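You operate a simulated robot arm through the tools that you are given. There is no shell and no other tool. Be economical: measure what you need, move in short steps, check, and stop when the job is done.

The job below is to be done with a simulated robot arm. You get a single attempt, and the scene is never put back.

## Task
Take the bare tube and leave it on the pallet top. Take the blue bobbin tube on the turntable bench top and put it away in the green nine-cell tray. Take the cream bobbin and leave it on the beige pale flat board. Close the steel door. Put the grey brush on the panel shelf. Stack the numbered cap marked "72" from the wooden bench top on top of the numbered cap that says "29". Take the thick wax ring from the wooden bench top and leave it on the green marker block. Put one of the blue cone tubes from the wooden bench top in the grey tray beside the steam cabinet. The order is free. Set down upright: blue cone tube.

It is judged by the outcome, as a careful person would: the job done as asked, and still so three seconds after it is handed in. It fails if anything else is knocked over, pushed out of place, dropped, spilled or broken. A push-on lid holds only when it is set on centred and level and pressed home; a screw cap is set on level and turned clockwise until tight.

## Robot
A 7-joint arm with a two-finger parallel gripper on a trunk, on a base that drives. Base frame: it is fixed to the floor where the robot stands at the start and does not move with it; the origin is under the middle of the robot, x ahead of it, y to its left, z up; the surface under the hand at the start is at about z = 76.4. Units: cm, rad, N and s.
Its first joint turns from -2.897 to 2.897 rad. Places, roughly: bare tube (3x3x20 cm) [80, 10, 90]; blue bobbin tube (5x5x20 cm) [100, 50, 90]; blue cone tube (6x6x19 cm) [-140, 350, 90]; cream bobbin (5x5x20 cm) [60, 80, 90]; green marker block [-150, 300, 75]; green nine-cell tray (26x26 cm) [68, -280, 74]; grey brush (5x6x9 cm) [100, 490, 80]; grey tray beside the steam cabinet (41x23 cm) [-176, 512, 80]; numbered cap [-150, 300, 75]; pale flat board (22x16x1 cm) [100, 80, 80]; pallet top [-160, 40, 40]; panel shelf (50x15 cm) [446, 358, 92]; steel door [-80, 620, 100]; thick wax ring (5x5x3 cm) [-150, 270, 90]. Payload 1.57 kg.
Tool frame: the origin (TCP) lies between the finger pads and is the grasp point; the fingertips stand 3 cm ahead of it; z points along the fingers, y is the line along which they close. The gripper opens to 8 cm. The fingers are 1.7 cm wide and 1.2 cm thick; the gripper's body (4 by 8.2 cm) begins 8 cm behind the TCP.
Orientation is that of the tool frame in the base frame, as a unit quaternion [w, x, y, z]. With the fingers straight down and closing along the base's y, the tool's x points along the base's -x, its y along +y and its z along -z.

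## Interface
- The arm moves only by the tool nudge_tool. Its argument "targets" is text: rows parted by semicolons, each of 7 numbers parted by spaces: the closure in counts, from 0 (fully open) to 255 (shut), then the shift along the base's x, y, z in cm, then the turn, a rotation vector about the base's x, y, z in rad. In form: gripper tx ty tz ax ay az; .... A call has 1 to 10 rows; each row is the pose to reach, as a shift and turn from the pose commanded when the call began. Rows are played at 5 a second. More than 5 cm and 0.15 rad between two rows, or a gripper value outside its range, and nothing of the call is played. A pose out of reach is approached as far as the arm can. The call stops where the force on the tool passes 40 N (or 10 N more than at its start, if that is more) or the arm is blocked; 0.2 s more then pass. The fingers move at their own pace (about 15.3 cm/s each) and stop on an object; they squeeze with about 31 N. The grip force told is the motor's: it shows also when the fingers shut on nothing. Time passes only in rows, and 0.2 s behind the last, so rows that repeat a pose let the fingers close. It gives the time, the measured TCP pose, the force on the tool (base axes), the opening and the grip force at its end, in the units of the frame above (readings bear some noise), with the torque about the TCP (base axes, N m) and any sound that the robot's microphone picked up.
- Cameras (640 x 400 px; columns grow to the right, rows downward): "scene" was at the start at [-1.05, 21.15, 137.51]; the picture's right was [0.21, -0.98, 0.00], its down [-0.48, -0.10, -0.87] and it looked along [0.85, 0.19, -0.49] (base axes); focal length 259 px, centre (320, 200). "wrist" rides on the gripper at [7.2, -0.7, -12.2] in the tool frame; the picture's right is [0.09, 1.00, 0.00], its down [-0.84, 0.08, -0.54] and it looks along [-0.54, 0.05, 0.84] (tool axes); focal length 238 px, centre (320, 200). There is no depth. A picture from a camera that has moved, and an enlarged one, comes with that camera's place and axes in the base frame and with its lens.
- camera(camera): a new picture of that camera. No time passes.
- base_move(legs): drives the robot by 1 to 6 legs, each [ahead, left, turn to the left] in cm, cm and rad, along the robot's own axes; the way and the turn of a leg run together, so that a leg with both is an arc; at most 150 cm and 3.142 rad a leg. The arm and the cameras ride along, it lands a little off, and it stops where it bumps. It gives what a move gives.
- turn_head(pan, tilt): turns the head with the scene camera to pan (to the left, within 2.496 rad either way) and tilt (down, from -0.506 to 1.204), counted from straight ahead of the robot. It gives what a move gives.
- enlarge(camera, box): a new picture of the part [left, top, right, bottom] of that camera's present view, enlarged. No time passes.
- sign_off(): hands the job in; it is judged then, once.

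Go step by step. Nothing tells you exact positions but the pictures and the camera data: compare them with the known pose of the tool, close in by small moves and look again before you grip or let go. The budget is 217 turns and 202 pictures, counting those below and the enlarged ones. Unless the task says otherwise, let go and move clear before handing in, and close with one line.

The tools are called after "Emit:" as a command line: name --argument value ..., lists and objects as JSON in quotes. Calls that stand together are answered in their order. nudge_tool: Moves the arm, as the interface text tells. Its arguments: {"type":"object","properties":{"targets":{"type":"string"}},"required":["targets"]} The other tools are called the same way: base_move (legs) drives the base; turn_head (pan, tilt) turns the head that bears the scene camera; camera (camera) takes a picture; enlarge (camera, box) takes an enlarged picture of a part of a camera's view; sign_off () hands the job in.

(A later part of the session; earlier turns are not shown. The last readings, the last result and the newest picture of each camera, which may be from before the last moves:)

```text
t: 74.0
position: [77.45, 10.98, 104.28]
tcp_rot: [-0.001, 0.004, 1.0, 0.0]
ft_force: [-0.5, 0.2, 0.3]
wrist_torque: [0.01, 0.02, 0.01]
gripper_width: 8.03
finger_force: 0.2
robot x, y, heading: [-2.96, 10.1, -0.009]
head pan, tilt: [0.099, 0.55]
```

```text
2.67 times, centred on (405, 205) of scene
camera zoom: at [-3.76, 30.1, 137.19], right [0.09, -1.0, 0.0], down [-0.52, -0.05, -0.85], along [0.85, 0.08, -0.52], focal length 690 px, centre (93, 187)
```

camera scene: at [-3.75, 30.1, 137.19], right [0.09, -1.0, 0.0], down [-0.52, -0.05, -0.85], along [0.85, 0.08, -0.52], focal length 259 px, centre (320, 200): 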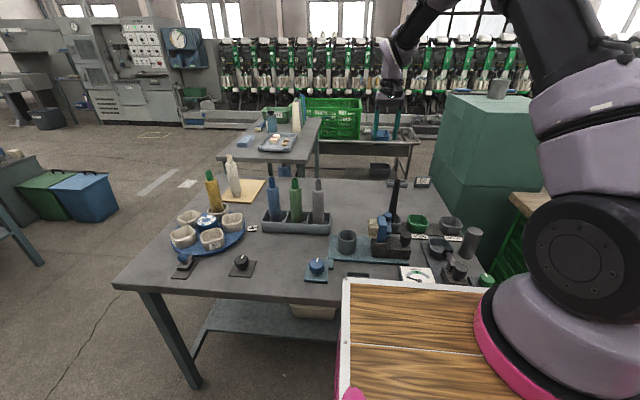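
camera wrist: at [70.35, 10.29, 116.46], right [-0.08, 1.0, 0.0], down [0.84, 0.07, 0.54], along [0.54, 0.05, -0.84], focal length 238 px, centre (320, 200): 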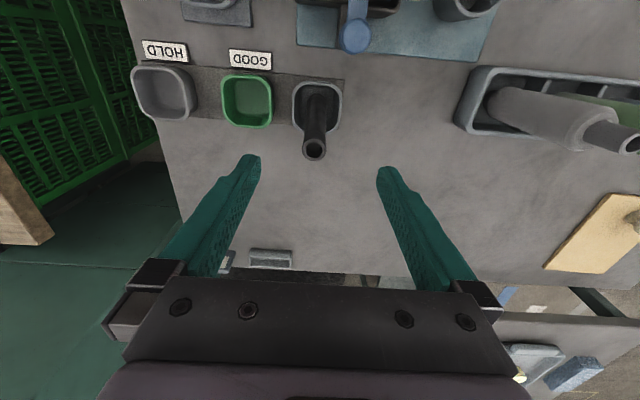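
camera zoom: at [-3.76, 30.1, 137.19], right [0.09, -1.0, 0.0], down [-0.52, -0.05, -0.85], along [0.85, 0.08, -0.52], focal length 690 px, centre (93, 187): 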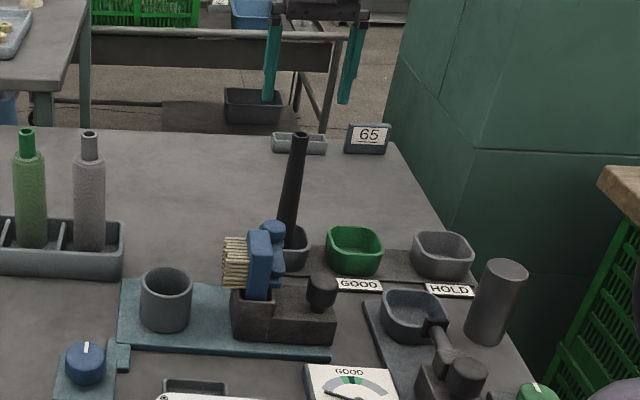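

The tube is upright in its cup, at [77.5, 10.5]. I'll descend and grip.

Emit:
nudge_tool --targets "0 0 -0.4 -5 0 0 0; 0 0 -0.4 -9.5 0 0 0; 0 0 -0.4 -13.7 0 0 0; 255 0 -0.4 -13.7 0 0 0; 255 0 -0.4 -13.7 0 0 0; 255 0 -0.4 -13.7 0 0 0"

Emit:
camera --camera "wrist"

```text
refused: row 1 steps farther than a row can; nothing moved
```

```text
160 pictures are left
camera wrist: at [70.35, 10.29, 116.46], right [-0.08, 1.0, 0.0], down [0.84, 0.07, 0.54], along [0.54, 0.05, -0.84], focal length 238 px, centre (320, 200)
```

wrist: 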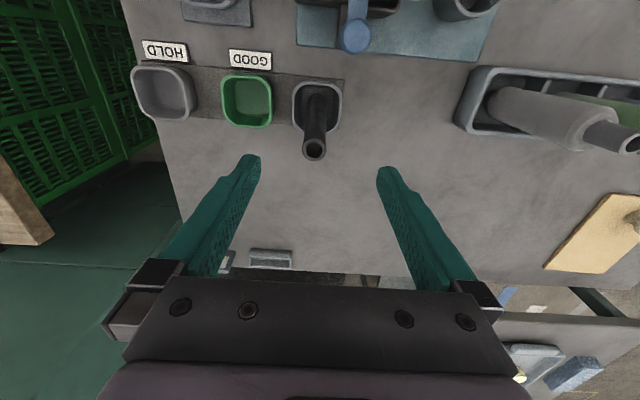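

The first row stepped a hair too far, so I'll repeat the descent with smaller steps.

Emit:
nudge_tool --targets "0 0 -0.4 -4 0 0 0; 0 0 -0.4 -8.5 0 0 0; 0 0 -0.4 -13.2 0 0 0; 255 0 -0.4 -13.2 0 0 0; 255 0 -0.4 -13.2 0 0 0; 255 0 -0.4 -13.2 0 0 0"

Emit:
camera --camera "wrist"

```text
t: 75.4
position: [77.45, 10.68, 91.16]
tcp_rot: [0.0, 0.004, 1.0, 0.0]
ft_force: [0.1, 1.3, 4.0]
wrist_torque: [0.14, -0.13, 0.0]
gripper_width: 2.23
finger_force: 30.1
robot x, y, heading: [-2.77, 10.04, -0.001]
head pan, tilt: [0.099, 0.55]
```

```text
159 pictures are left
camera wrist: at [70.33, 10.02, 103.29], right [-0.08, 1.0, 0.0], down [0.84, 0.07, 0.54], along [0.54, 0.05, -0.84], focal length 238 px, centre (320, 200)
```

wrist: 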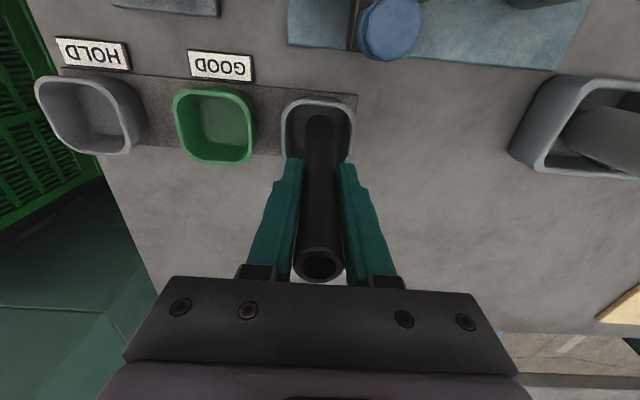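

Gripped. I'll lift it clear and back away, then look for the pallet behind.

Emit:
nudge_tool --targets "255 0 0 4 0 0 0; 255 0 0 8 0 0 0; 255 0 0 13 0 0 0; 255 0 0 18 0 0 0; 255 0 0 23 0 0 0; 255 0 0 27 0 0 0; 255 0 0 27 0 0 0"

Emit:
base_move --legs '[[-40, 0, 0]]'

Emit:
turn_head --pan 2.4 --tilt 0.5

Emit:
camera --camera "scene"

Emit:
turn_head --pan -2.4 --tilt 0.5

Emit:
camera --camera "scene"

```text
t: 77.0
position: [77.54, 10.47, 117.95]
tcp_rot: [-0.001, 0.004, 1.0, 0.001]
ft_force: [-0.3, -0.3, 0.1]
wrist_torque: [-0.01, -0.02, 0.02]
gripper_width: 2.24
finger_force: 31.3
robot x, y, heading: [-2.71, 10.15, -0.003]
head pan, tilt: [0.099, 0.55]
```

```text
t: 79.5
position: [36.88, 10.15, 117.97]
tcp_rot: [0.0, 0.01, 1.0, -0.001]
ft_force: [-0.1, -0.1, -0.1]
wrist_torque: [-0.01, -0.04, 0.0]
gripper_width: 2.21
finger_force: 31.0
robot x, y, heading: [-43.77, 10.54, -0.023]
head pan, tilt: [0.099, 0.55]
```

```text
t: 81.6
position: [36.81, 10.19, 117.89]
tcp_rot: [-0.001, 0.01, 1.0, 0.0]
ft_force: [0.7, 0.2, -0.2]
wrist_torque: [0.01, 0.0, 0.0]
gripper_width: 2.22
finger_force: 30.5
robot x, y, heading: [-43.61, 10.47, -0.022]
head pan, tilt: [2.4, 0.499]
```

```text
158 pictures are left
camera scene: at [-59.87, 36.18, 137.65], right [0.69, 0.72, 0.0], down [0.35, -0.33, -0.88], along [-0.64, 0.61, -0.48], focal length 259 px, centre (320, 200)
```

scene: 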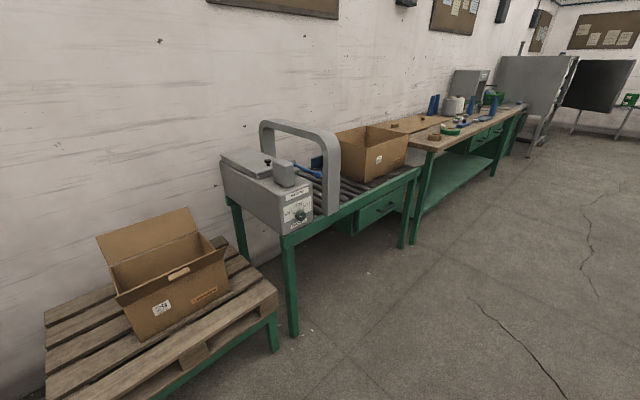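

```text
t: 85.4
position: [36.88, 10.11, 117.93]
tcp_rot: [-0.002, 0.01, 1.0, 0.0]
ft_force: [-0.8, 0.7, -0.6]
wrist_torque: [0.02, 0.05, -0.06]
gripper_width: 2.22
finger_force: 30.4
robot x, y, heading: [-43.66, 10.52, -0.019]
head pan, tilt: [-2.4, 0.499]
```

```text
157 pictures are left
camera scene: at [-60.1, 23.88, 137.65], right [-0.66, 0.75, 0.0], down [0.36, 0.32, -0.88], along [-0.66, -0.58, -0.48], focal length 259 px, centre (320, 200)
```

scene: 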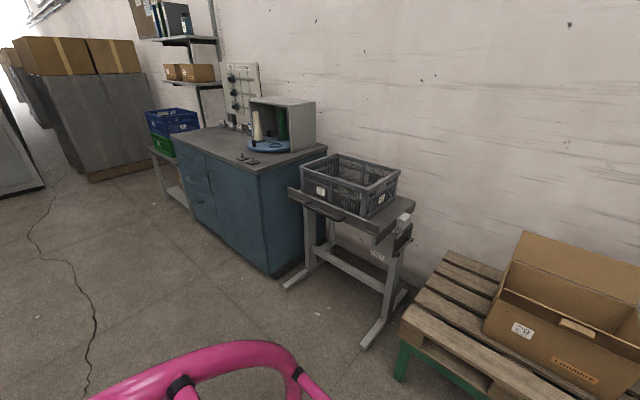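

The slatted pallet with a carton on it lies behind me at x −194…−138, y 2…84. I'll turn round to face it.

Emit:
base_move --legs '[[0, 0, 1.58], [0, 0, 1.58]]'

Emit:
turn_head --pan 0.0 --tilt 0.75

Emit:
camera --camera "scene"

```text
t: 93.4
position: [-124.18, 14.36, 117.92]
tcp_rot: [0.0, 0.999, -0.032, 0.001]
ft_force: [0.5, 0.7, 0.2]
wrist_torque: [0.0, -0.03, 0.0]
gripper_width: 2.23
finger_force: 30.9
robot x, y, heading: [-43.44, 10.57, 3.08]
head pan, tilt: [-2.4, 0.499]
```

```text
t: 95.6
position: [-124.13, 14.37, 117.86]
tcp_rot: [0.0, 0.999, -0.032, 0.0]
ft_force: [-0.1, 1.2, 0.5]
wrist_torque: [-0.01, 0.0, 0.02]
gripper_width: 2.24
finger_force: 31.2
robot x, y, heading: [-43.69, 10.77, 3.081]
head pan, tilt: [0.0, 0.75]
```

```text
156 pictures are left
camera scene: at [-43.11, -8.34, 135.45], right [0.06, 1.0, 0.0], down [0.68, -0.04, -0.73], along [-0.73, 0.05, -0.68], focal length 259 px, centre (320, 200)
```

scene: 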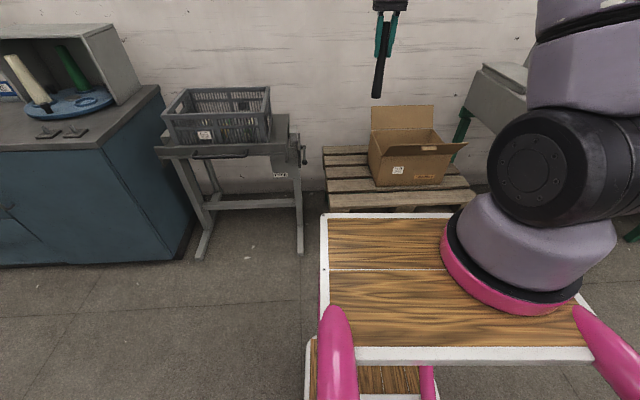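

The left third of the pallet (y 2–30) is free. I'll drive closer and lower the tube part-way to look at the slats with the wrist camera.

Emit:
base_move --legs '[[25, -5, 0.06]]'

Emit:
nudge_tool --targets "255 0 0 -5 0 0 0; 255 0 0 -10 0 0 0; 255 0 0 -15 0 0 0; 255 0 0 -20 0 0 0; 255 0 0 -25 0 0 0; 255 0 0 -30 0 0 0; 255 0 0 -35 0 0 0; 255 0 0 -40 0 0 0; 255 0 0 -45 0 0 0; 255 0 0 -45 0 0 0"

Emit:
camera --camera "wrist"

Emit:
camera --camera "scene"

```text
t: 97.4
position: [-149.58, 15.41, 117.92]
tcp_rot: [0.0, 1.0, -0.002, 0.001]
ft_force: [-0.1, 0.2, -0.5]
wrist_torque: [0.01, -0.02, 0.01]
gripper_width: 2.21
finger_force: 31.7
robot x, y, heading: [-68.84, 16.15, 3.14]
head pan, tilt: [0.0, 0.75]
```

```text
t: 99.6
position: [-149.59, 15.53, 72.93]
tcp_rot: [0.0, 1.0, -0.001, 0.001]
ft_force: [0.0, 0.9, -0.7]
wrist_torque: [0.0, -0.01, 0.02]
gripper_width: 2.22
finger_force: 31.3
robot x, y, heading: [-69.02, 16.12, 3.136]
head pan, tilt: [0.0, 0.75]
```

```text
155 pictures are left
camera wrist: at [-142.42, 16.17, 85.06], right [0.09, -1.0, 0.0], down [-0.84, -0.07, 0.54], along [-0.54, -0.05, -0.84], focal length 238 px, centre (320, 200)
```

wrist: 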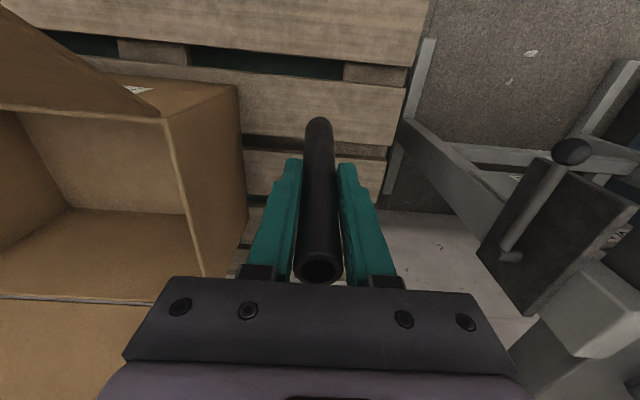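

```text
154 pictures are left
camera scene: at [-67.2, -2.42, 135.45], right [0.0, 1.0, 0.0], down [0.68, 0.0, -0.73], along [-0.73, 0.0, -0.68], focal length 259 px, centre (320, 200)
```

scene: 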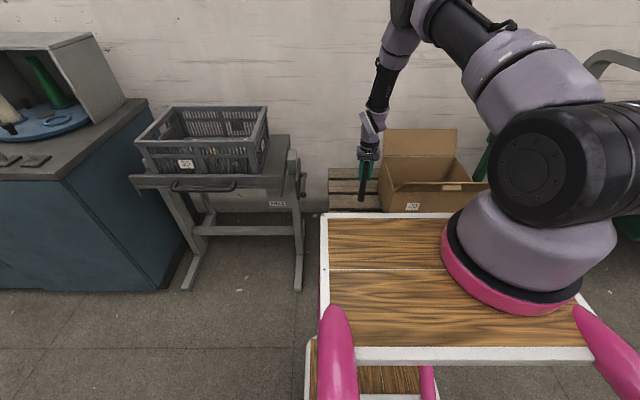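

The second slat spans x −157…−147 under the tube. I'll shift 2.4 cm toward its middle and lower.

Emit:
nudge_tool --targets "255 -2.4 0 -4 0 0 0; 255 -2.4 0 -8 0 0 0; 255 -2.4 0 -12 0 0 0; 255 -2.4 0 -15 0 0 0; 255 -2.4 0 -16 0 0 0; 255 -2.4 0 -16 0 0 0"

Emit:
camera --camera "wrist"

Emit:
enlarge --camera "scene" --box '[310, 110, 430, 230]'

```text
t: 101.0
position: [-152.03, 15.52, 57.16]
tcp_rot: [0.0, 1.0, -0.003, -0.001]
ft_force: [-4.1, -1.8, 20.2]
wrist_torque: [-0.18, 0.63, 0.0]
gripper_width: 2.26
finger_force: 30.5
robot x, y, heading: [-68.79, 16.64, 3.14]
head pan, tilt: [0.0, 0.75]
```

```text
153 pictures are left
camera wrist: at [-144.78, 16.18, 69.27], right [0.09, -1.0, 0.0], down [-0.84, -0.08, 0.54], along [-0.54, -0.05, -0.84], focal length 238 px, centre (320, 200)
```

wrist: 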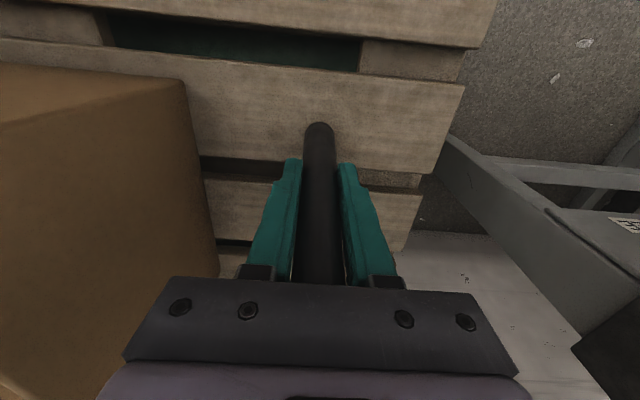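

```text
3.33 times, centred on (370, 170) of scene
camera zoom: at [-67.15, -2.43, 135.45], right [0.0, 1.0, 0.0], down [0.68, 0.0, -0.73], along [-0.73, 0.0, -0.68], focal length 862 px, centre (153, 300)
```

zoom: 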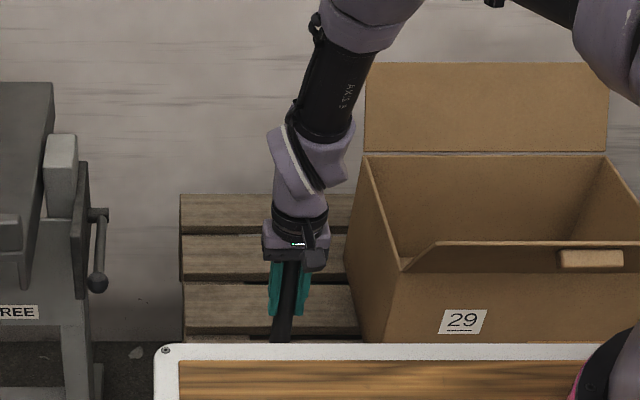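

The tube is standing on the middle of the slat (20 N). I'll ease up a little and check the force before letting go.

Emit:
nudge_tool --targets "255 0 0 0.3 0 0 0; 255 0 0 0.5 0 0 0; 255 0 0 0.5 0 0 0"

```text
t: 101.8
position: [-151.77, 15.59, 57.39]
tcp_rot: [0.0, 1.0, -0.002, 0.001]
ft_force: [-0.4, 0.4, 0.4]
wrist_torque: [-0.05, 0.01, -0.02]
gripper_width: 2.24
finger_force: 30.8
robot x, y, heading: [-68.9, 16.32, 3.14]
head pan, tilt: [0.0, 0.75]
```

Emit:
nudge_tool --targets "255 0 0 -0.2 0 0 0; 200 0 0 -0.2 0 0 0; 130 0 0 -0.2 0 0 0; 60 0 0 -0.2 0 0 0; 60 0 0 3 0 0 0; 60 0 0 8 0 0 0; 60 0 0 13 0 0 0; 60 0 0 18 0 0 0; 60 0 0 23 0 0 0; 60 0 0 28 0 0 0"

Emit:
camera --camera "wrist"

Emit:
enlarge --camera "scene" --box '[310, 110, 430, 230]'

```text
t: 104.0
position: [-151.98, 15.17, 85.44]
tcp_rot: [0.0, 1.0, -0.002, 0.001]
ft_force: [-0.6, 0.8, 0.3]
wrist_torque: [-0.02, 0.0, -0.01]
gripper_width: 6.11
finger_force: 0.0
robot x, y, heading: [-68.97, 16.36, 3.142]
head pan, tilt: [0.0, 0.75]
```

```text
151 pictures are left
camera wrist: at [-144.8, 15.99, 97.66], right [0.09, -1.0, 0.0], down [-0.84, -0.07, 0.54], along [-0.54, -0.05, -0.84], focal length 238 px, centre (320, 200)
```

wrist: 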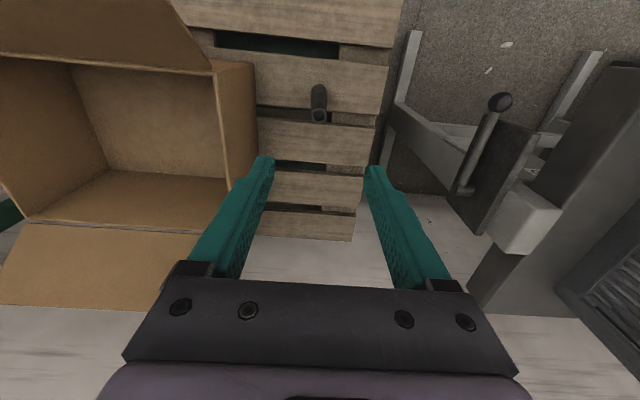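

```text
3.33 times, centred on (370, 170) of scene
camera zoom: at [-67.26, -2.42, 135.45], right [0.0, 1.0, 0.0], down [0.68, 0.0, -0.73], along [-0.73, 0.0, -0.68], focal length 862 px, centre (153, 300)
```

zoom: 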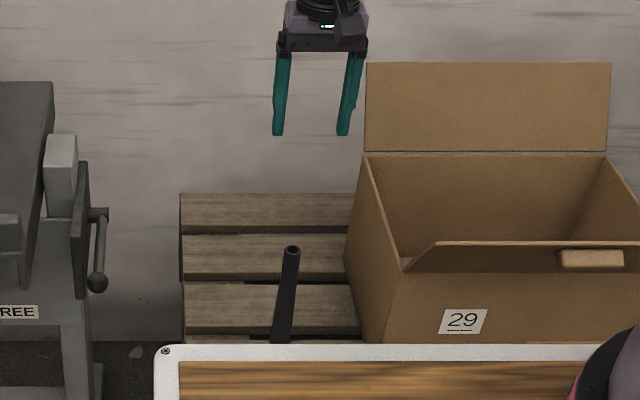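

The bare tube stands on the pallet. I'll raise and retract the arm and then strafe toward the wooden bench at y≈300.

Emit:
nudge_tool --targets "0 2 0 4.5 0 0 0; 0 4 0 9 0 0 0; 0 6 0 13.5 0 0 0; 0 8 0 18 0 0 0; 0 10 0 22.5 0 0 0; 0 13 0 26 0 0 0; 0 17 0 28 0 0 0; 0 21 0 30 0 0 0; 0 25 0 32 0 0 0"

Emit:
base_move --legs '[[0, -95, 0], [0, -95, 0], [0, -80, 0]]'

Emit:
turn_head --pan -0.1 --tilt 0.45

Emit:
camera --camera "scene"

Emit:
camera --camera "wrist"

```text
t: 106.0
position: [-126.72, 15.19, 117.39]
tcp_rot: [-0.001, 1.0, -0.002, 0.002]
ft_force: [0.1, -0.8, -0.3]
wrist_torque: [-0.01, -0.08, 0.0]
gripper_width: 7.98
finger_force: 0.1
robot x, y, heading: [-69.15, 16.45, 3.142]
head pan, tilt: [0.0, 0.75]
```

```text
t: 119.3
position: [-120.37, 283.9, 117.51]
tcp_rot: [0.0, 1.0, -0.023, 0.001]
ft_force: [0.8, -1.0, -0.3]
wrist_torque: [0.03, 0.0, 0.02]
gripper_width: 8.01
finger_force: 0.1
robot x, y, heading: [-62.41, 282.6, 3.093]
head pan, tilt: [0.0, 0.75]
```

```text
t: 120.1
position: [-120.28, 283.94, 117.6]
tcp_rot: [0.0, 1.0, -0.024, 0.001]
ft_force: [0.5, 0.1, 0.1]
wrist_torque: [0.03, 0.02, 0.01]
gripper_width: 8.02
finger_force: 0.1
robot x, y, heading: [-62.95, 282.95, 3.092]
head pan, tilt: [-0.099, 0.45]
```

```text
149 pictures are left
camera scene: at [-62.55, 264.76, 138.09], right [0.14, 0.99, 0.0], down [0.43, -0.06, -0.9], along [-0.89, 0.13, -0.44], focal length 259 px, centre (320, 200)
```

scene: 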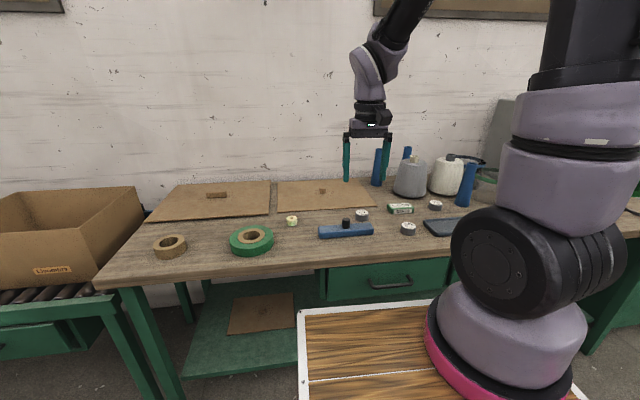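

```text
148 pictures are left
camera wrist: at [-113.06, 284.31, 129.73], right [0.05, -1.0, 0.0], down [-0.84, -0.04, 0.54], along [-0.54, -0.02, -0.84], focal length 238 px, centre (320, 200)
```

wrist: 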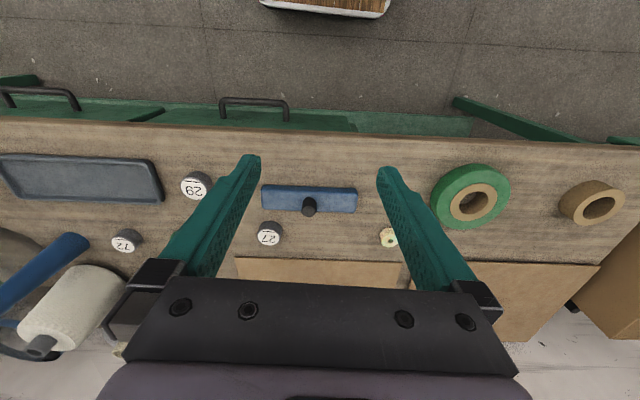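

The caps 29, 72 and 27, tape rolls and a small cream ring are visible. I'll enlarge to identify the ring, the green marker block and the blue cone tubes.

Emit:
enlarge --camera "scene" --box '[270, 140, 500, 260]'

Emit:
enlarge --camera "wrist" --box '[100, 140, 440, 280]'

```text
2.78 times, centred on (385, 200) of scene
camera zoom: at [-62.55, 264.76, 138.09], right [0.14, 0.99, 0.0], down [0.43, -0.06, -0.9], along [-0.89, 0.13, -0.44], focal length 720 px, centre (139, 200)
```

zoom: 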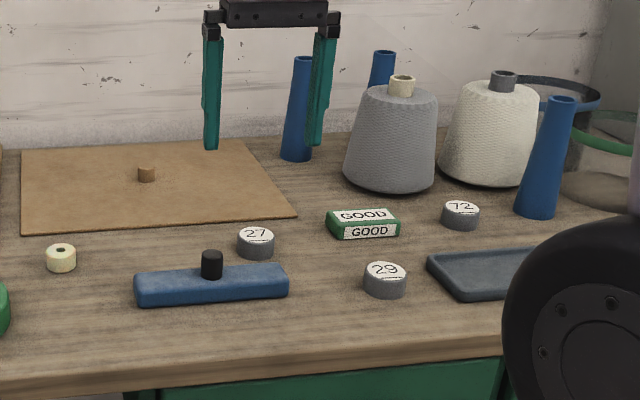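

```text
1.88 times, centred on (270, 210) of wrist
camera zoom: at [-113.06, 284.31, 129.73], right [0.05, -1.0, 0.0], down [-0.84, -0.04, 0.54], along [-0.54, -0.02, -0.84], focal length 449 px, centre (414, 181)
```

zoom: 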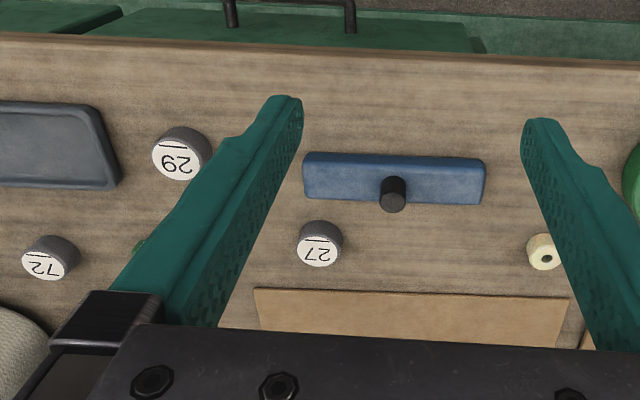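

The bench top is near z 84: cap 29 is at [−138.8, 309.3, 87], cap 72 at [−155.5, 329.7, 87], the ring at [−151.3, 266, 86], and the green GOOD block at about [−155.5, 313]. I'll move the base so that everything is in reach.

Emit:
base_move --legs '[[0, -34, 0.05], [16, 0, 0]]'

Emit:
camera --camera "wrist"

Emit:
camera --camera "scene"

```text
t: 123.4
position: [-135.88, 315.87, 117.48]
tcp_rot: [0.0, 1.0, 0.001, 0.001]
ft_force: [-0.1, 0.1, -0.3]
wrist_torque: [0.0, 0.06, 0.05]
gripper_width: 7.99
finger_force: 0.1
robot x, y, heading: [-78.34, 317.09, -3.139]
head pan, tilt: [-0.099, 0.45]
```

```text
145 pictures are left
camera wrist: at [-128.67, 316.47, 129.73], right [0.09, -1.0, 0.0], down [-0.84, -0.08, 0.54], along [-0.54, -0.05, -0.84], focal length 238 px, centre (320, 200)
```

wrist: 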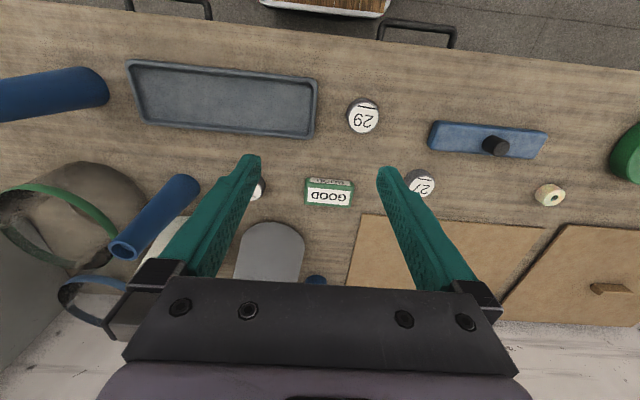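

```text
144 pictures are left
camera scene: at [-77.28, 299.4, 138.1], right [0.1, 1.0, 0.0], down [0.43, -0.04, -0.9], along [-0.9, 0.09, -0.44], focal length 259 px, centre (320, 200)
```

scene: 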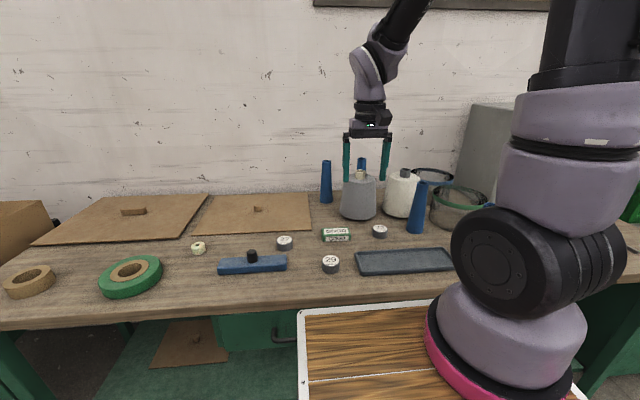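

I'll move over cap 72 and descend part-way to check.

Emit:
nudge_tool --targets "0 -4 2.8 0 0 0 0; 0 -8 5.6 0 0 0 0; 0 -12 8.4 0 0 0 0; 0 -16 11.2 0 0 0 0; 0 -19.6 13.8 0 0 0 0; 0 -19.6 13.8 -5 0 0 0; 0 -19.6 13.8 -10 0 0 0; 0 -19.6 13.8 -15 0 0 0; 0 -19.6 13.8 -20 0 0 0; 0 -19.6 13.8 -20 0 0 0"

Emit:
camera --camera "wrist"

Emit:
enlarge --camera "scene" --box '[300, 120, 460, 290]'

```text
t: 125.6
position: [-155.53, 329.51, 97.45]
tcp_rot: [0.0, 1.0, 0.001, 0.001]
ft_force: [0.4, 0.0, 0.4]
wrist_torque: [0.01, 0.01, -0.03]
gripper_width: 7.99
finger_force: 0.0
robot x, y, heading: [-78.41, 317.54, -3.14]
head pan, tilt: [-0.099, 0.45]
```

```text
143 pictures are left
camera wrist: at [-148.34, 330.22, 109.69], right [0.09, -1.0, 0.0], down [-0.84, -0.08, 0.54], along [-0.54, -0.05, -0.84], focal length 238 px, centre (320, 200)
```

wrist: 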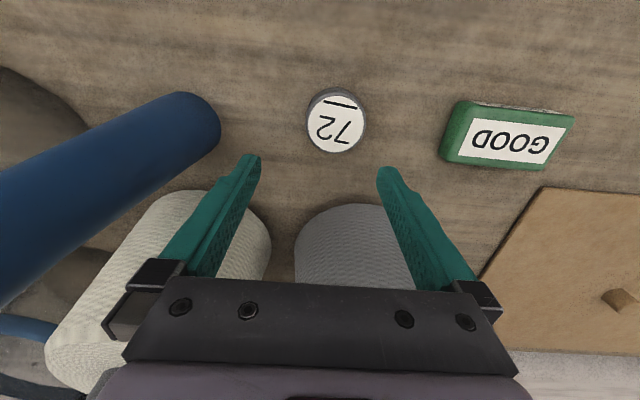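

```text
2.35 times, centred on (380, 205) of scene
camera zoom: at [-77.26, 299.4, 138.1], right [0.1, 1.0, 0.0], down [0.43, -0.04, -0.9], along [-0.9, 0.09, -0.44], focal length 608 px, centre (179, 188)
```

zoom: 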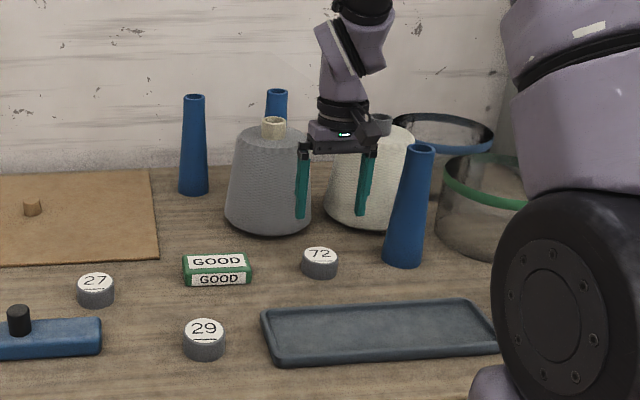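

The cap is at about [−154, 328.4], top near z 88. I'll centre and descend to just above the bench.

Emit:
nudge_tool --targets "0 1.5 -1.1 -2 0 0 0; 0 1.5 -1.1 -5 0 0 0; 0 1.5 -1.1 -8 0 0 0; 0 1.5 -1.1 -8 0 0 0"

Emit:
camera --camera "wrist"

Emit:
enlarge --camera "scene" --box '[340, 180, 440, 270]'

```text
t: 126.6
position: [-154.01, 328.37, 89.45]
tcp_rot: [0.0, 1.0, 0.001, 0.001]
ft_force: [-0.1, -0.5, -0.4]
wrist_torque: [0.0, -0.02, 0.02]
gripper_width: 7.99
finger_force: 0.0
robot x, y, heading: [-78.01, 317.22, -3.138]
head pan, tilt: [-0.099, 0.45]
```

```text
141 pictures are left
camera wrist: at [-146.74, 329.05, 101.69], right [0.09, -1.0, 0.0], down [-0.84, -0.08, 0.54], along [-0.54, -0.05, -0.84], focal length 238 px, centre (320, 200)
```

wrist: 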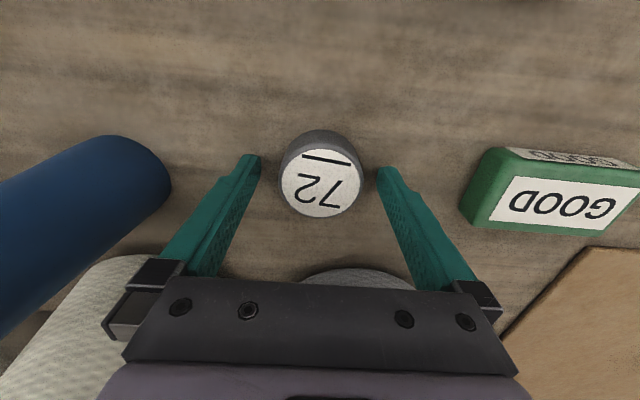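

```text
4.44 times, centred on (390, 225) of scene
camera zoom: at [-77.27, 299.4, 138.1], right [0.1, 1.0, 0.0], down [0.43, -0.04, -0.9], along [-0.9, 0.09, -0.44], focal length 1149 px, centre (9, 89)
```

zoom: 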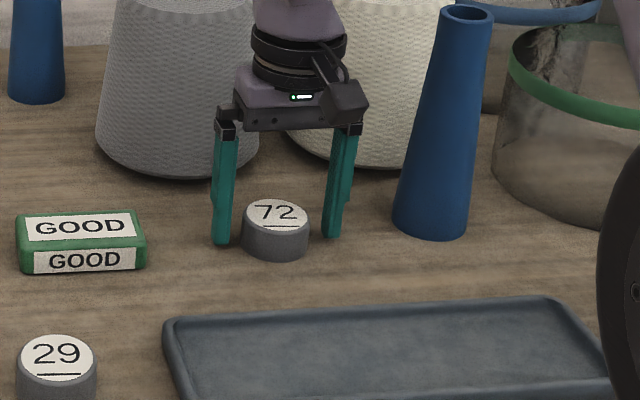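

It is aligned. I'll go down another 1.3 cm and close.

Emit:
nudge_tool --targets "0 -0.2 0 -0.7 0 0 0; 0 -0.3 0 -1.3 0 0 0; 255 -0.3 0 -1.3 0 0 0; 255 -0.3 0 -1.3 0 0 0; 255 -0.3 0 -1.3 0 0 0"

Emit:
camera --camera "wrist"

```text
t: 127.1
position: [-154.19, 328.44, 88.95]
tcp_rot: [0.0, 1.0, 0.001, -0.001]
ft_force: [7.8, -0.1, 20.7]
wrist_torque: [-0.06, -0.42, -0.03]
gripper_width: 7.98
finger_force: 0.0
robot x, y, heading: [-78.21, 317.44, -3.139]
head pan, tilt: [-0.099, 0.45]
stopped in row 2: the force on the tool passed its limit at 59 N (the readings are from after the stop); the commanded pose is now the measured one
```

```text
139 pictures are left
camera wrist: at [-146.97, 329.08, 101.16], right [0.09, -1.0, 0.0], down [-0.84, -0.08, 0.54], along [-0.54, -0.05, -0.84], focal length 238 px, centre (320, 200)
```

wrist: 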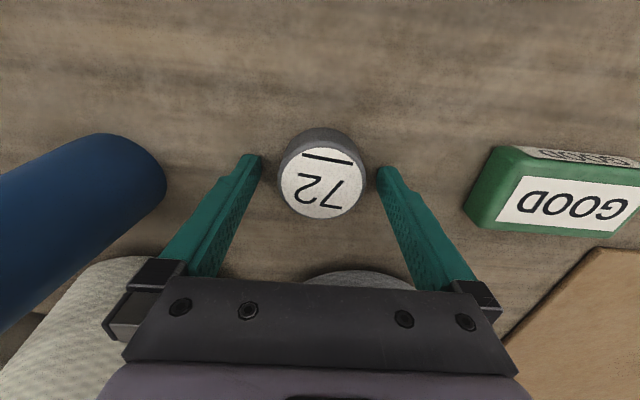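

The fingertips touched the bench, so the bench is at z≈85.9. I'll raise 0.4 and close on the cap.

Emit:
nudge_tool --targets "0 0 0 0.4 0 0 0; 150 0 0 0.4 0 0 0; 255 0 0 0.4 0 0 0; 255 0 0 0.4 0 0 0; 255 0 0 0.4 0 0 0"

Emit:
camera --camera "wrist"

```text
t: 128.3
position: [-154.12, 328.48, 89.21]
tcp_rot: [0.0, 1.0, 0.0, -0.001]
ft_force: [0.3, 0.2, 0.7]
wrist_torque: [-0.02, 0.01, 0.02]
gripper_width: 5.09
finger_force: 31.3
robot x, y, heading: [-78.11, 317.48, -3.137]
head pan, tilt: [-0.099, 0.45]
```

```text
138 pictures are left
camera wrist: at [-147.03, 329.06, 101.42], right [0.09, -1.0, 0.0], down [-0.84, -0.08, 0.54], along [-0.54, -0.05, -0.84], focal length 238 px, centre (320, 200)
```

wrist: 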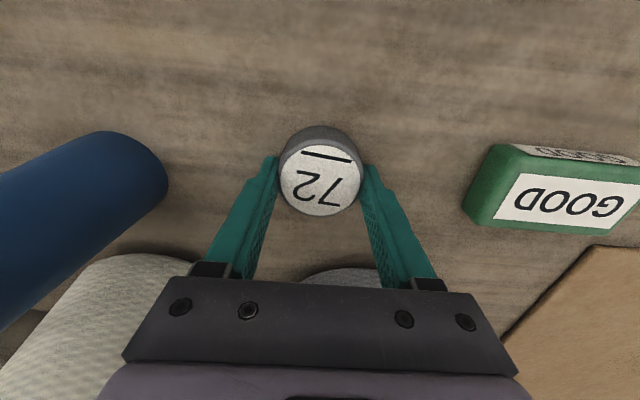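

Cap 72 is held. I'll lift it and carry it above cap 29.

Emit:
nudge_tool --targets "255 0 0 4 0 0 0; 255 0 0 8.5 0 0 0; 255 3 -3.8 9 0 0 0; 255 6 -7.6 9 0 0 0; 255 9 -11.4 9 0 0 0; 255 12 -15.2 9 0 0 0; 255 15.2 -19 9 0 0 0; 255 15.2 -19 9 0 0 0"

Emit:
camera --camera "wrist"

Emit:
enlarge --camera "scene" --box '[270, 190, 390, 290]'

```text
t: 130.1
position: [-139.4, 309.56, 98.17]
tcp_rot: [0.0, 1.0, 0.001, 0.0]
ft_force: [-0.5, 0.3, -0.5]
wrist_torque: [0.0, 0.02, 0.02]
gripper_width: 5.09
finger_force: 30.5
robot x, y, heading: [-78.36, 317.41, -3.138]
head pan, tilt: [-0.099, 0.45]
```

```text
137 pictures are left
camera wrist: at [-132.14, 310.28, 110.42], right [0.09, -1.0, 0.0], down [-0.84, -0.08, 0.54], along [-0.54, -0.05, -0.84], focal length 238 px, centre (320, 200)
```

wrist: 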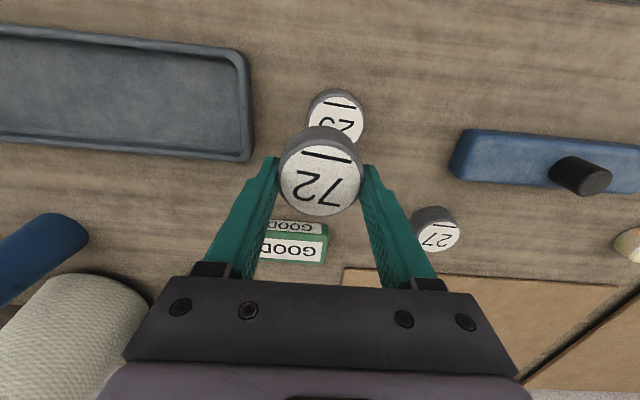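

```text
4.00 times, centred on (330, 240) of scene
camera zoom: at [-77.27, 299.4, 138.1], right [0.1, 1.0, 0.0], down [0.43, -0.04, -0.9], along [-0.9, 0.09, -0.44], focal length 1034 px, centre (280, 40)
```

zoom: 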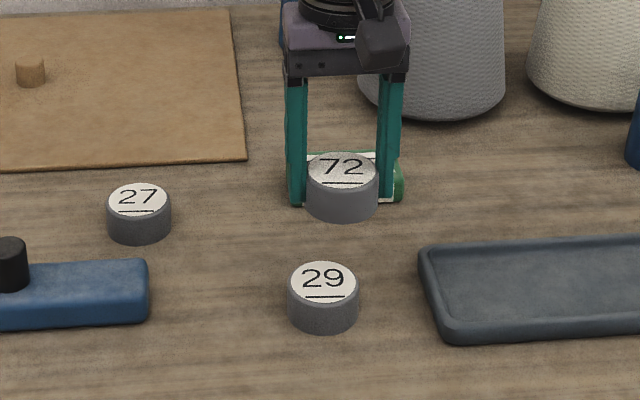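

Cap 29 is at [−138.0, 308.4]. I'll align over it and come down to just above.

Emit:
nudge_tool --targets "255 1.4 -1.15 0 0 0 0; 255 1.4 -1.15 -2.5 0 0 0; 255 1.4 -1.15 -4 0 0 0; 255 1.4 -1.15 -5 0 0 0; 255 1.4 -1.15 -5 0 0 0"

Emit:
camera --camera "wrist"

Emit:
enlarge --camera "scene" --box '[290, 220, 370, 280]'

```text
t: 131.3
position: [-137.73, 308.35, 93.27]
tcp_rot: [0.0, 1.0, 0.001, -0.001]
ft_force: [-0.3, -0.3, 0.4]
wrist_torque: [-0.01, 0.02, -0.01]
gripper_width: 5.07
finger_force: 31.4
robot x, y, heading: [-78.33, 317.12, -3.136]
head pan, tilt: [-0.099, 0.45]
```

```text
135 pictures are left
camera wrist: at [-130.5, 308.98, 105.5], right [0.09, -1.0, 0.0], down [-0.84, -0.08, 0.54], along [-0.54, -0.05, -0.84], focal length 238 px, centre (320, 200)
```

wrist: 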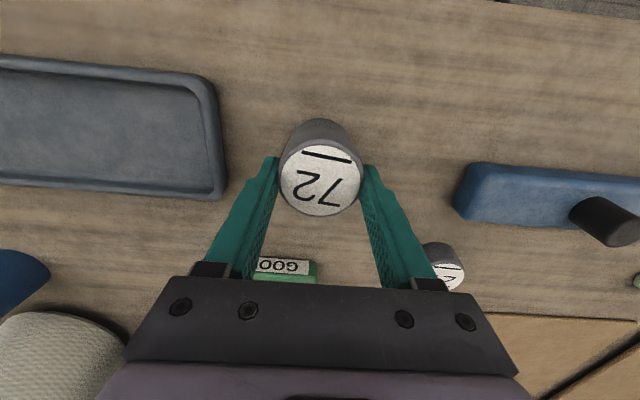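

```text
6.67 times, centred on (330, 250) of scene
camera zoom: at [-77.26, 299.4, 138.1], right [0.1, 1.0, 0.0], down [0.43, -0.04, -0.9], along [-0.9, 0.09, -0.44], focal length 1724 px, centre (253, -133)
```

zoom: 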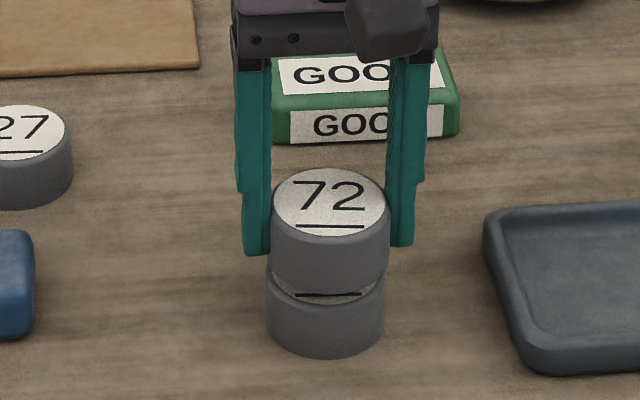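

The alignment looks good, with maybe 0.15 cm too much +y. I'll correct that and feel down for contact.

Emit:
nudge_tool --targets "255 -0.1 -0.15 -0.5 0 0 0; 255 -0.1 -0.15 -0.8 0 0 0; 255 -0.1 -0.15 -1.1 0 0 0; 255 -0.1 -0.15 -1.1 0 0 0"

Emit:
enlarge --camera "scene" --box '[290, 220, 370, 280]'

```text
t: 132.3
position: [-137.74, 308.06, 92.2]
tcp_rot: [0.0, 1.0, 0.001, 0.0]
ft_force: [-1.1, 0.5, -0.8]
wrist_torque: [0.02, 0.02, 0.0]
gripper_width: 5.06
finger_force: 31.2
robot x, y, heading: [-78.11, 317.15, -3.135]
head pan, tilt: [-0.099, 0.45]
```

```text
6.67 times, centred on (330, 250) of scene
camera zoom: at [-77.26, 299.4, 138.1], right [0.1, 1.0, 0.0], down [0.43, -0.04, -0.9], along [-0.9, 0.09, -0.44], focal length 1724 px, centre (253, -133)
```

zoom: 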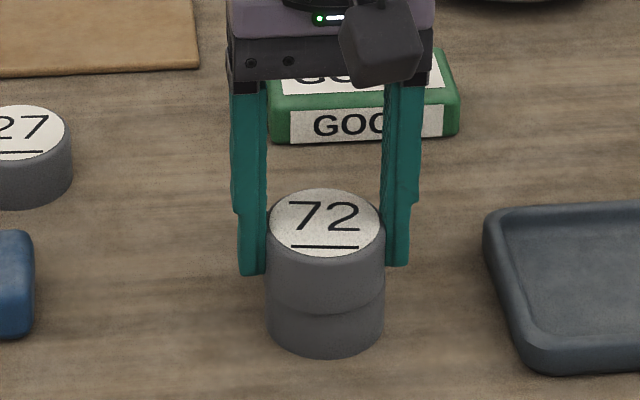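

I want to check the fore-aft alignment from the wrist camera before setting it down.

Emit:
enlarge --camera "wrist" --box '[240, 90, 400, 240]'

```text
2.67 times, centred on (320, 165) of wrist
camera zoom: at [-130.57, 308.8, 104.39], right [0.09, -1.0, 0.0], down [-0.84, -0.08, 0.54], along [-0.54, -0.05, -0.84], focal length 636 px, centre (320, 293)
```

zoom: 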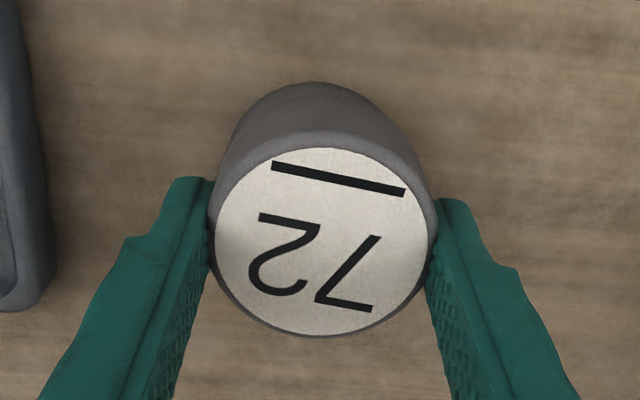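

The held cap sits about 0.45 cm too far toward the robot. I'll correct that and descend until contact.

Emit:
nudge_tool --targets "255 -0.45 0.05 0 0 0 0; 255 -0.45 0.05 -0.3 0 0 0; 255 -0.45 0.05 -0.5 0 0 0; 255 -0.45 0.05 -0.5 0 0 0"

Emit:
enlarge --camera "scene" --box '[290, 220, 370, 280]'

```text
t: 133.3
position: [-138.18, 308.14, 91.85]
tcp_rot: [0.0, 1.0, 0.001, -0.001]
ft_force: [-1.9, 0.1, 18.3]
wrist_torque: [0.12, -0.01, -0.04]
gripper_width: 5.08
finger_force: 30.7
robot x, y, heading: [-78.07, 317.02, -3.138]
head pan, tilt: [-0.099, 0.45]
```

```text
6.67 times, centred on (330, 250) of scene
camera zoom: at [-77.22, 299.4, 138.1], right [0.1, 1.0, 0.0], down [0.43, -0.04, -0.9], along [-0.9, 0.09, -0.43], focal length 1724 px, centre (253, -133)
```

zoom: 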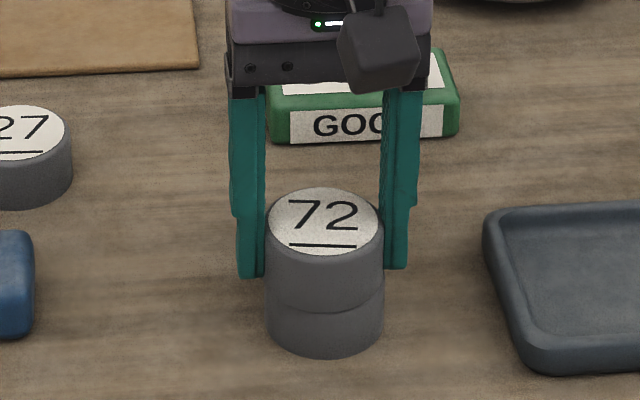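

Contact made with good alignment. I'll ease, open, and rise.

Emit:
nudge_tool --targets "255 0 0 0.2 0 0 0; 170 0 0 0.2 0 0 0; 60 0 0 0.2 0 0 0; 0 0 0 0.2 0 0 0; 0 0 0 0.2 0 0 0; 0 0 0 4 0 0 0; 0 0 0 8 0 0 0; 0 0 0 12 0 0 0"

Emit:
enlarge --camera "scene" --box '[180, 180, 420, 300]'

Emit:
camera --camera "wrist"

```text
t: 135.1
position: [-138.24, 308.1, 103.69]
tcp_rot: [0.0, 1.0, 0.003, 0.0]
ft_force: [-0.5, -1.0, -0.5]
wrist_torque: [0.0, 0.0, -0.01]
gripper_width: 7.98
finger_force: 0.1
robot x, y, heading: [-78.31, 317.4, -3.141]
head pan, tilt: [-0.099, 0.45]
```

```text
2.67 times, centred on (300, 240) of scene
camera zoom: at [-77.31, 299.38, 138.09], right [0.1, 1.0, 0.0], down [0.43, -0.04, -0.9], along [-0.9, 0.09, -0.44], focal length 690 px, centre (373, 93)
```

zoom: 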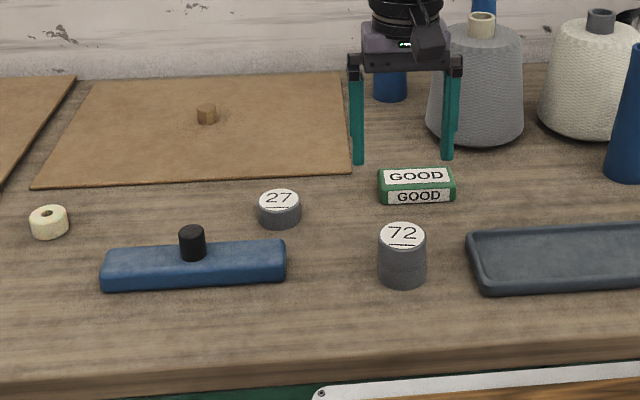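

```text
129 pictures are left
camera wrist: at [-131.07, 308.79, 115.87], right [0.09, -1.0, 0.0], down [-0.84, -0.08, 0.54], along [-0.54, -0.05, -0.84], focal length 238 px, centre (320, 200)
```

wrist: 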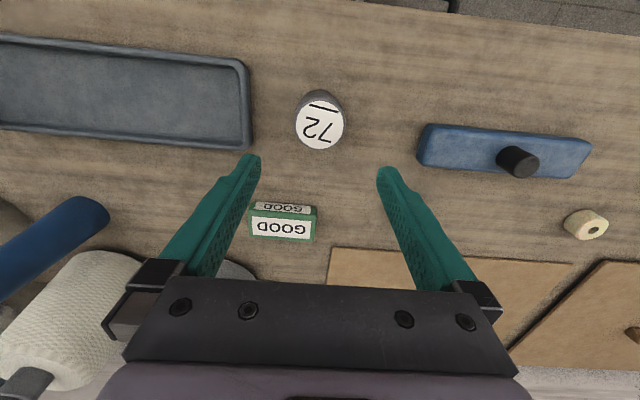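

The cap 72 sits squarely on 29. Next the wax ring at about [−149.3, 267.1, top 88.5].

Emit:
nudge_tool --targets "0 -1.2 -4.6 0 0 0 0; 0 -2.4 -9.2 0 0 0 0; 0 -3.6 -13.8 0 0 0 0; 0 -4.8 -18.4 0 0 0 0; 0 -6 -23 0 0 0 0; 0 -7.2 -27.6 0 0 0 0; 0 -8.4 -32.2 0 0 0 0; 0 -9.6 -36.8 0 0 0 0; 0 -11 -41 0 0 0 0; 0 -11 -41 -4 0 0 0"

Emit:
camera --camera "wrist"

```text
t: 137.3
position: [-149.48, 267.18, 99.55]
tcp_rot: [0.0, 1.0, 0.001, -0.001]
ft_force: [-0.5, 0.2, 1.9]
wrist_torque: [-0.02, 0.01, 0.0]
gripper_width: 7.99
finger_force: 0.2
robot x, y, heading: [-78.0, 317.38, -3.138]
head pan, tilt: [-0.099, 0.45]
```

```text
128 pictures are left
camera wrist: at [-142.22, 267.96, 111.74], right [0.09, -1.0, 0.0], down [-0.84, -0.08, 0.54], along [-0.54, -0.05, -0.84], focal length 238 px, centre (320, 200)
```

wrist: 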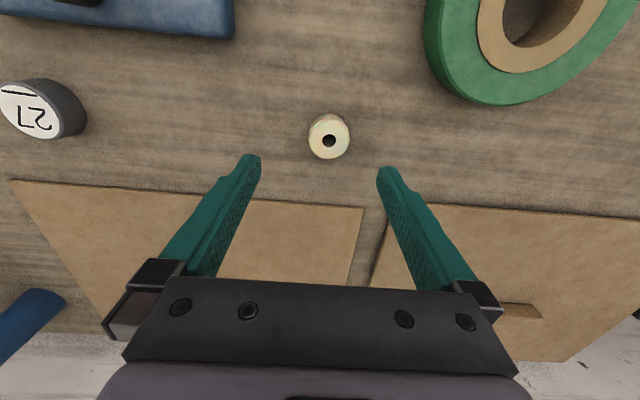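

Nearly centred. I'll shift −0.4, −0.6, descend to z 89.3 and close.

Emit:
nudge_tool --targets "0 -0.4 -0.6 -4 0 0 0; 0 -0.4 -0.6 -8 0 0 0; 0 -0.4 -0.6 -10 0 0 0; 150 -0.4 -0.6 -10 0 0 0; 255 -0.4 -0.6 -10 0 0 0; 255 -0.4 -0.6 -10 0 0 0; 255 -0.4 -0.6 -10 0 0 0"

Emit:
camera --camera "wrist"

```text
t: 138.9
position: [-149.54, 266.5, 89.54]
tcp_rot: [0.0, 1.0, 0.002, 0.0]
ft_force: [0.0, 1.2, 0.6]
wrist_torque: [0.02, 0.0, 0.02]
gripper_width: 3.97
finger_force: 30.8
robot x, y, heading: [-78.32, 316.73, -3.143]
head pan, tilt: [-0.099, 0.45]
```

```text
127 pictures are left
camera wrist: at [-142.37, 267.23, 101.72], right [0.09, -1.0, 0.0], down [-0.84, -0.08, 0.54], along [-0.54, -0.05, -0.84], focal length 238 px, centre (320, 200)
```

wrist: 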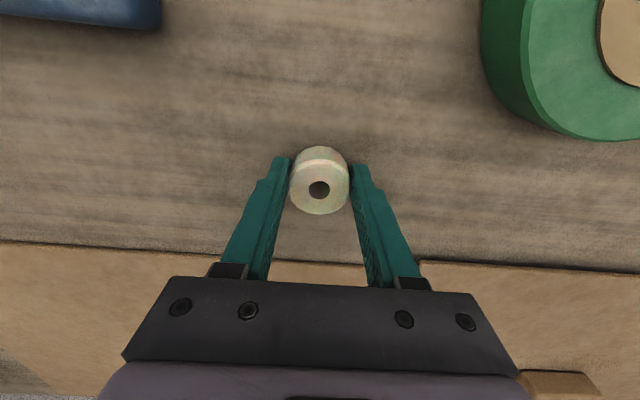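

The ring is held. The green block's top centre is at about [−155.2, 312.9, 88]. I'll lift and carry it there.

Emit:
nudge_tool --targets "255 0 0 5 0 0 0; 255 0 0 10 0 0 0; 255 -0.6 4.8 10 0 0 0; 255 -1.2 9.6 10 0 0 0; 255 -1.8 14.4 10 0 0 0; 255 -2.4 19.2 10 0 0 0; 255 -3 24 10 0 0 0; 255 -3.6 28.8 10 0 0 0; 255 -4.2 33.6 10 0 0 0; 255 -4.8 38.4 10 0 0 0"

Emit:
nudge_tool --targets "255 -0.3 4 0 0 0 0; 255 -0.4 8 0 0 0 0; 255 -0.4 8 -3 0 0 0; 255 -0.4 8 -3 0 0 0"

Emit:
camera --camera "wrist"

Emit:
enlarge --camera "scene" --box '[280, 180, 400, 280]'

```text
t: 141.1
position: [-154.32, 305.05, 99.65]
tcp_rot: [0.0, 1.0, 0.003, 0.0]
ft_force: [0.1, 0.0, -0.9]
wrist_torque: [0.07, 0.0, -0.02]
gripper_width: 4.0
finger_force: 31.2
robot x, y, heading: [-78.15, 317.12, -3.139]
head pan, tilt: [-0.099, 0.45]
```

```text
t: 142.1
position: [-154.64, 312.94, 96.59]
tcp_rot: [-0.001, 1.0, 0.002, 0.0]
ft_force: [0.2, 0.2, 0.7]
wrist_torque: [0.02, 0.01, 0.0]
gripper_width: 3.95
finger_force: 30.6
robot x, y, heading: [-78.5, 317.87, -3.138]
head pan, tilt: [-0.099, 0.45]
```

```text
126 pictures are left
camera wrist: at [-147.43, 313.67, 108.75], right [0.09, -1.0, 0.0], down [-0.84, -0.08, 0.54], along [-0.54, -0.05, -0.84], focal length 238 px, centre (320, 200)
```

wrist: 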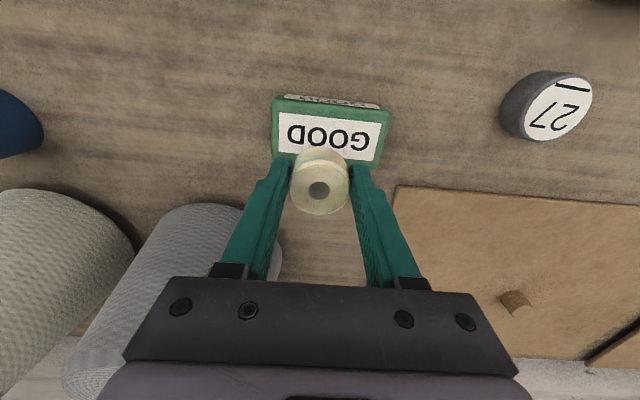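

```text
4.00 times, centred on (340, 230) of scene
camera zoom: at [-77.26, 299.4, 138.1], right [0.1, 1.0, 0.0], down [0.43, -0.04, -0.9], along [-0.9, 0.09, -0.44], focal length 1034 px, centre (240, 80)
```

zoom: 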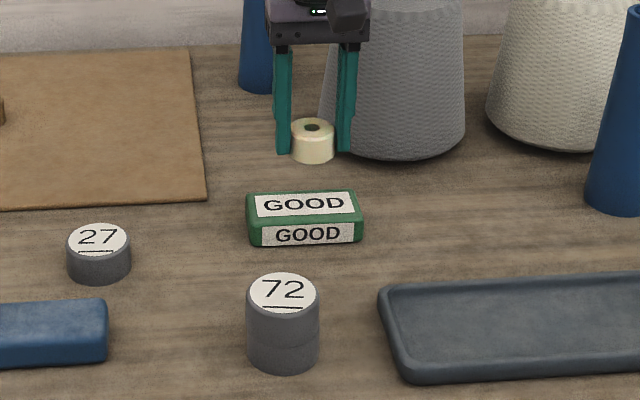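

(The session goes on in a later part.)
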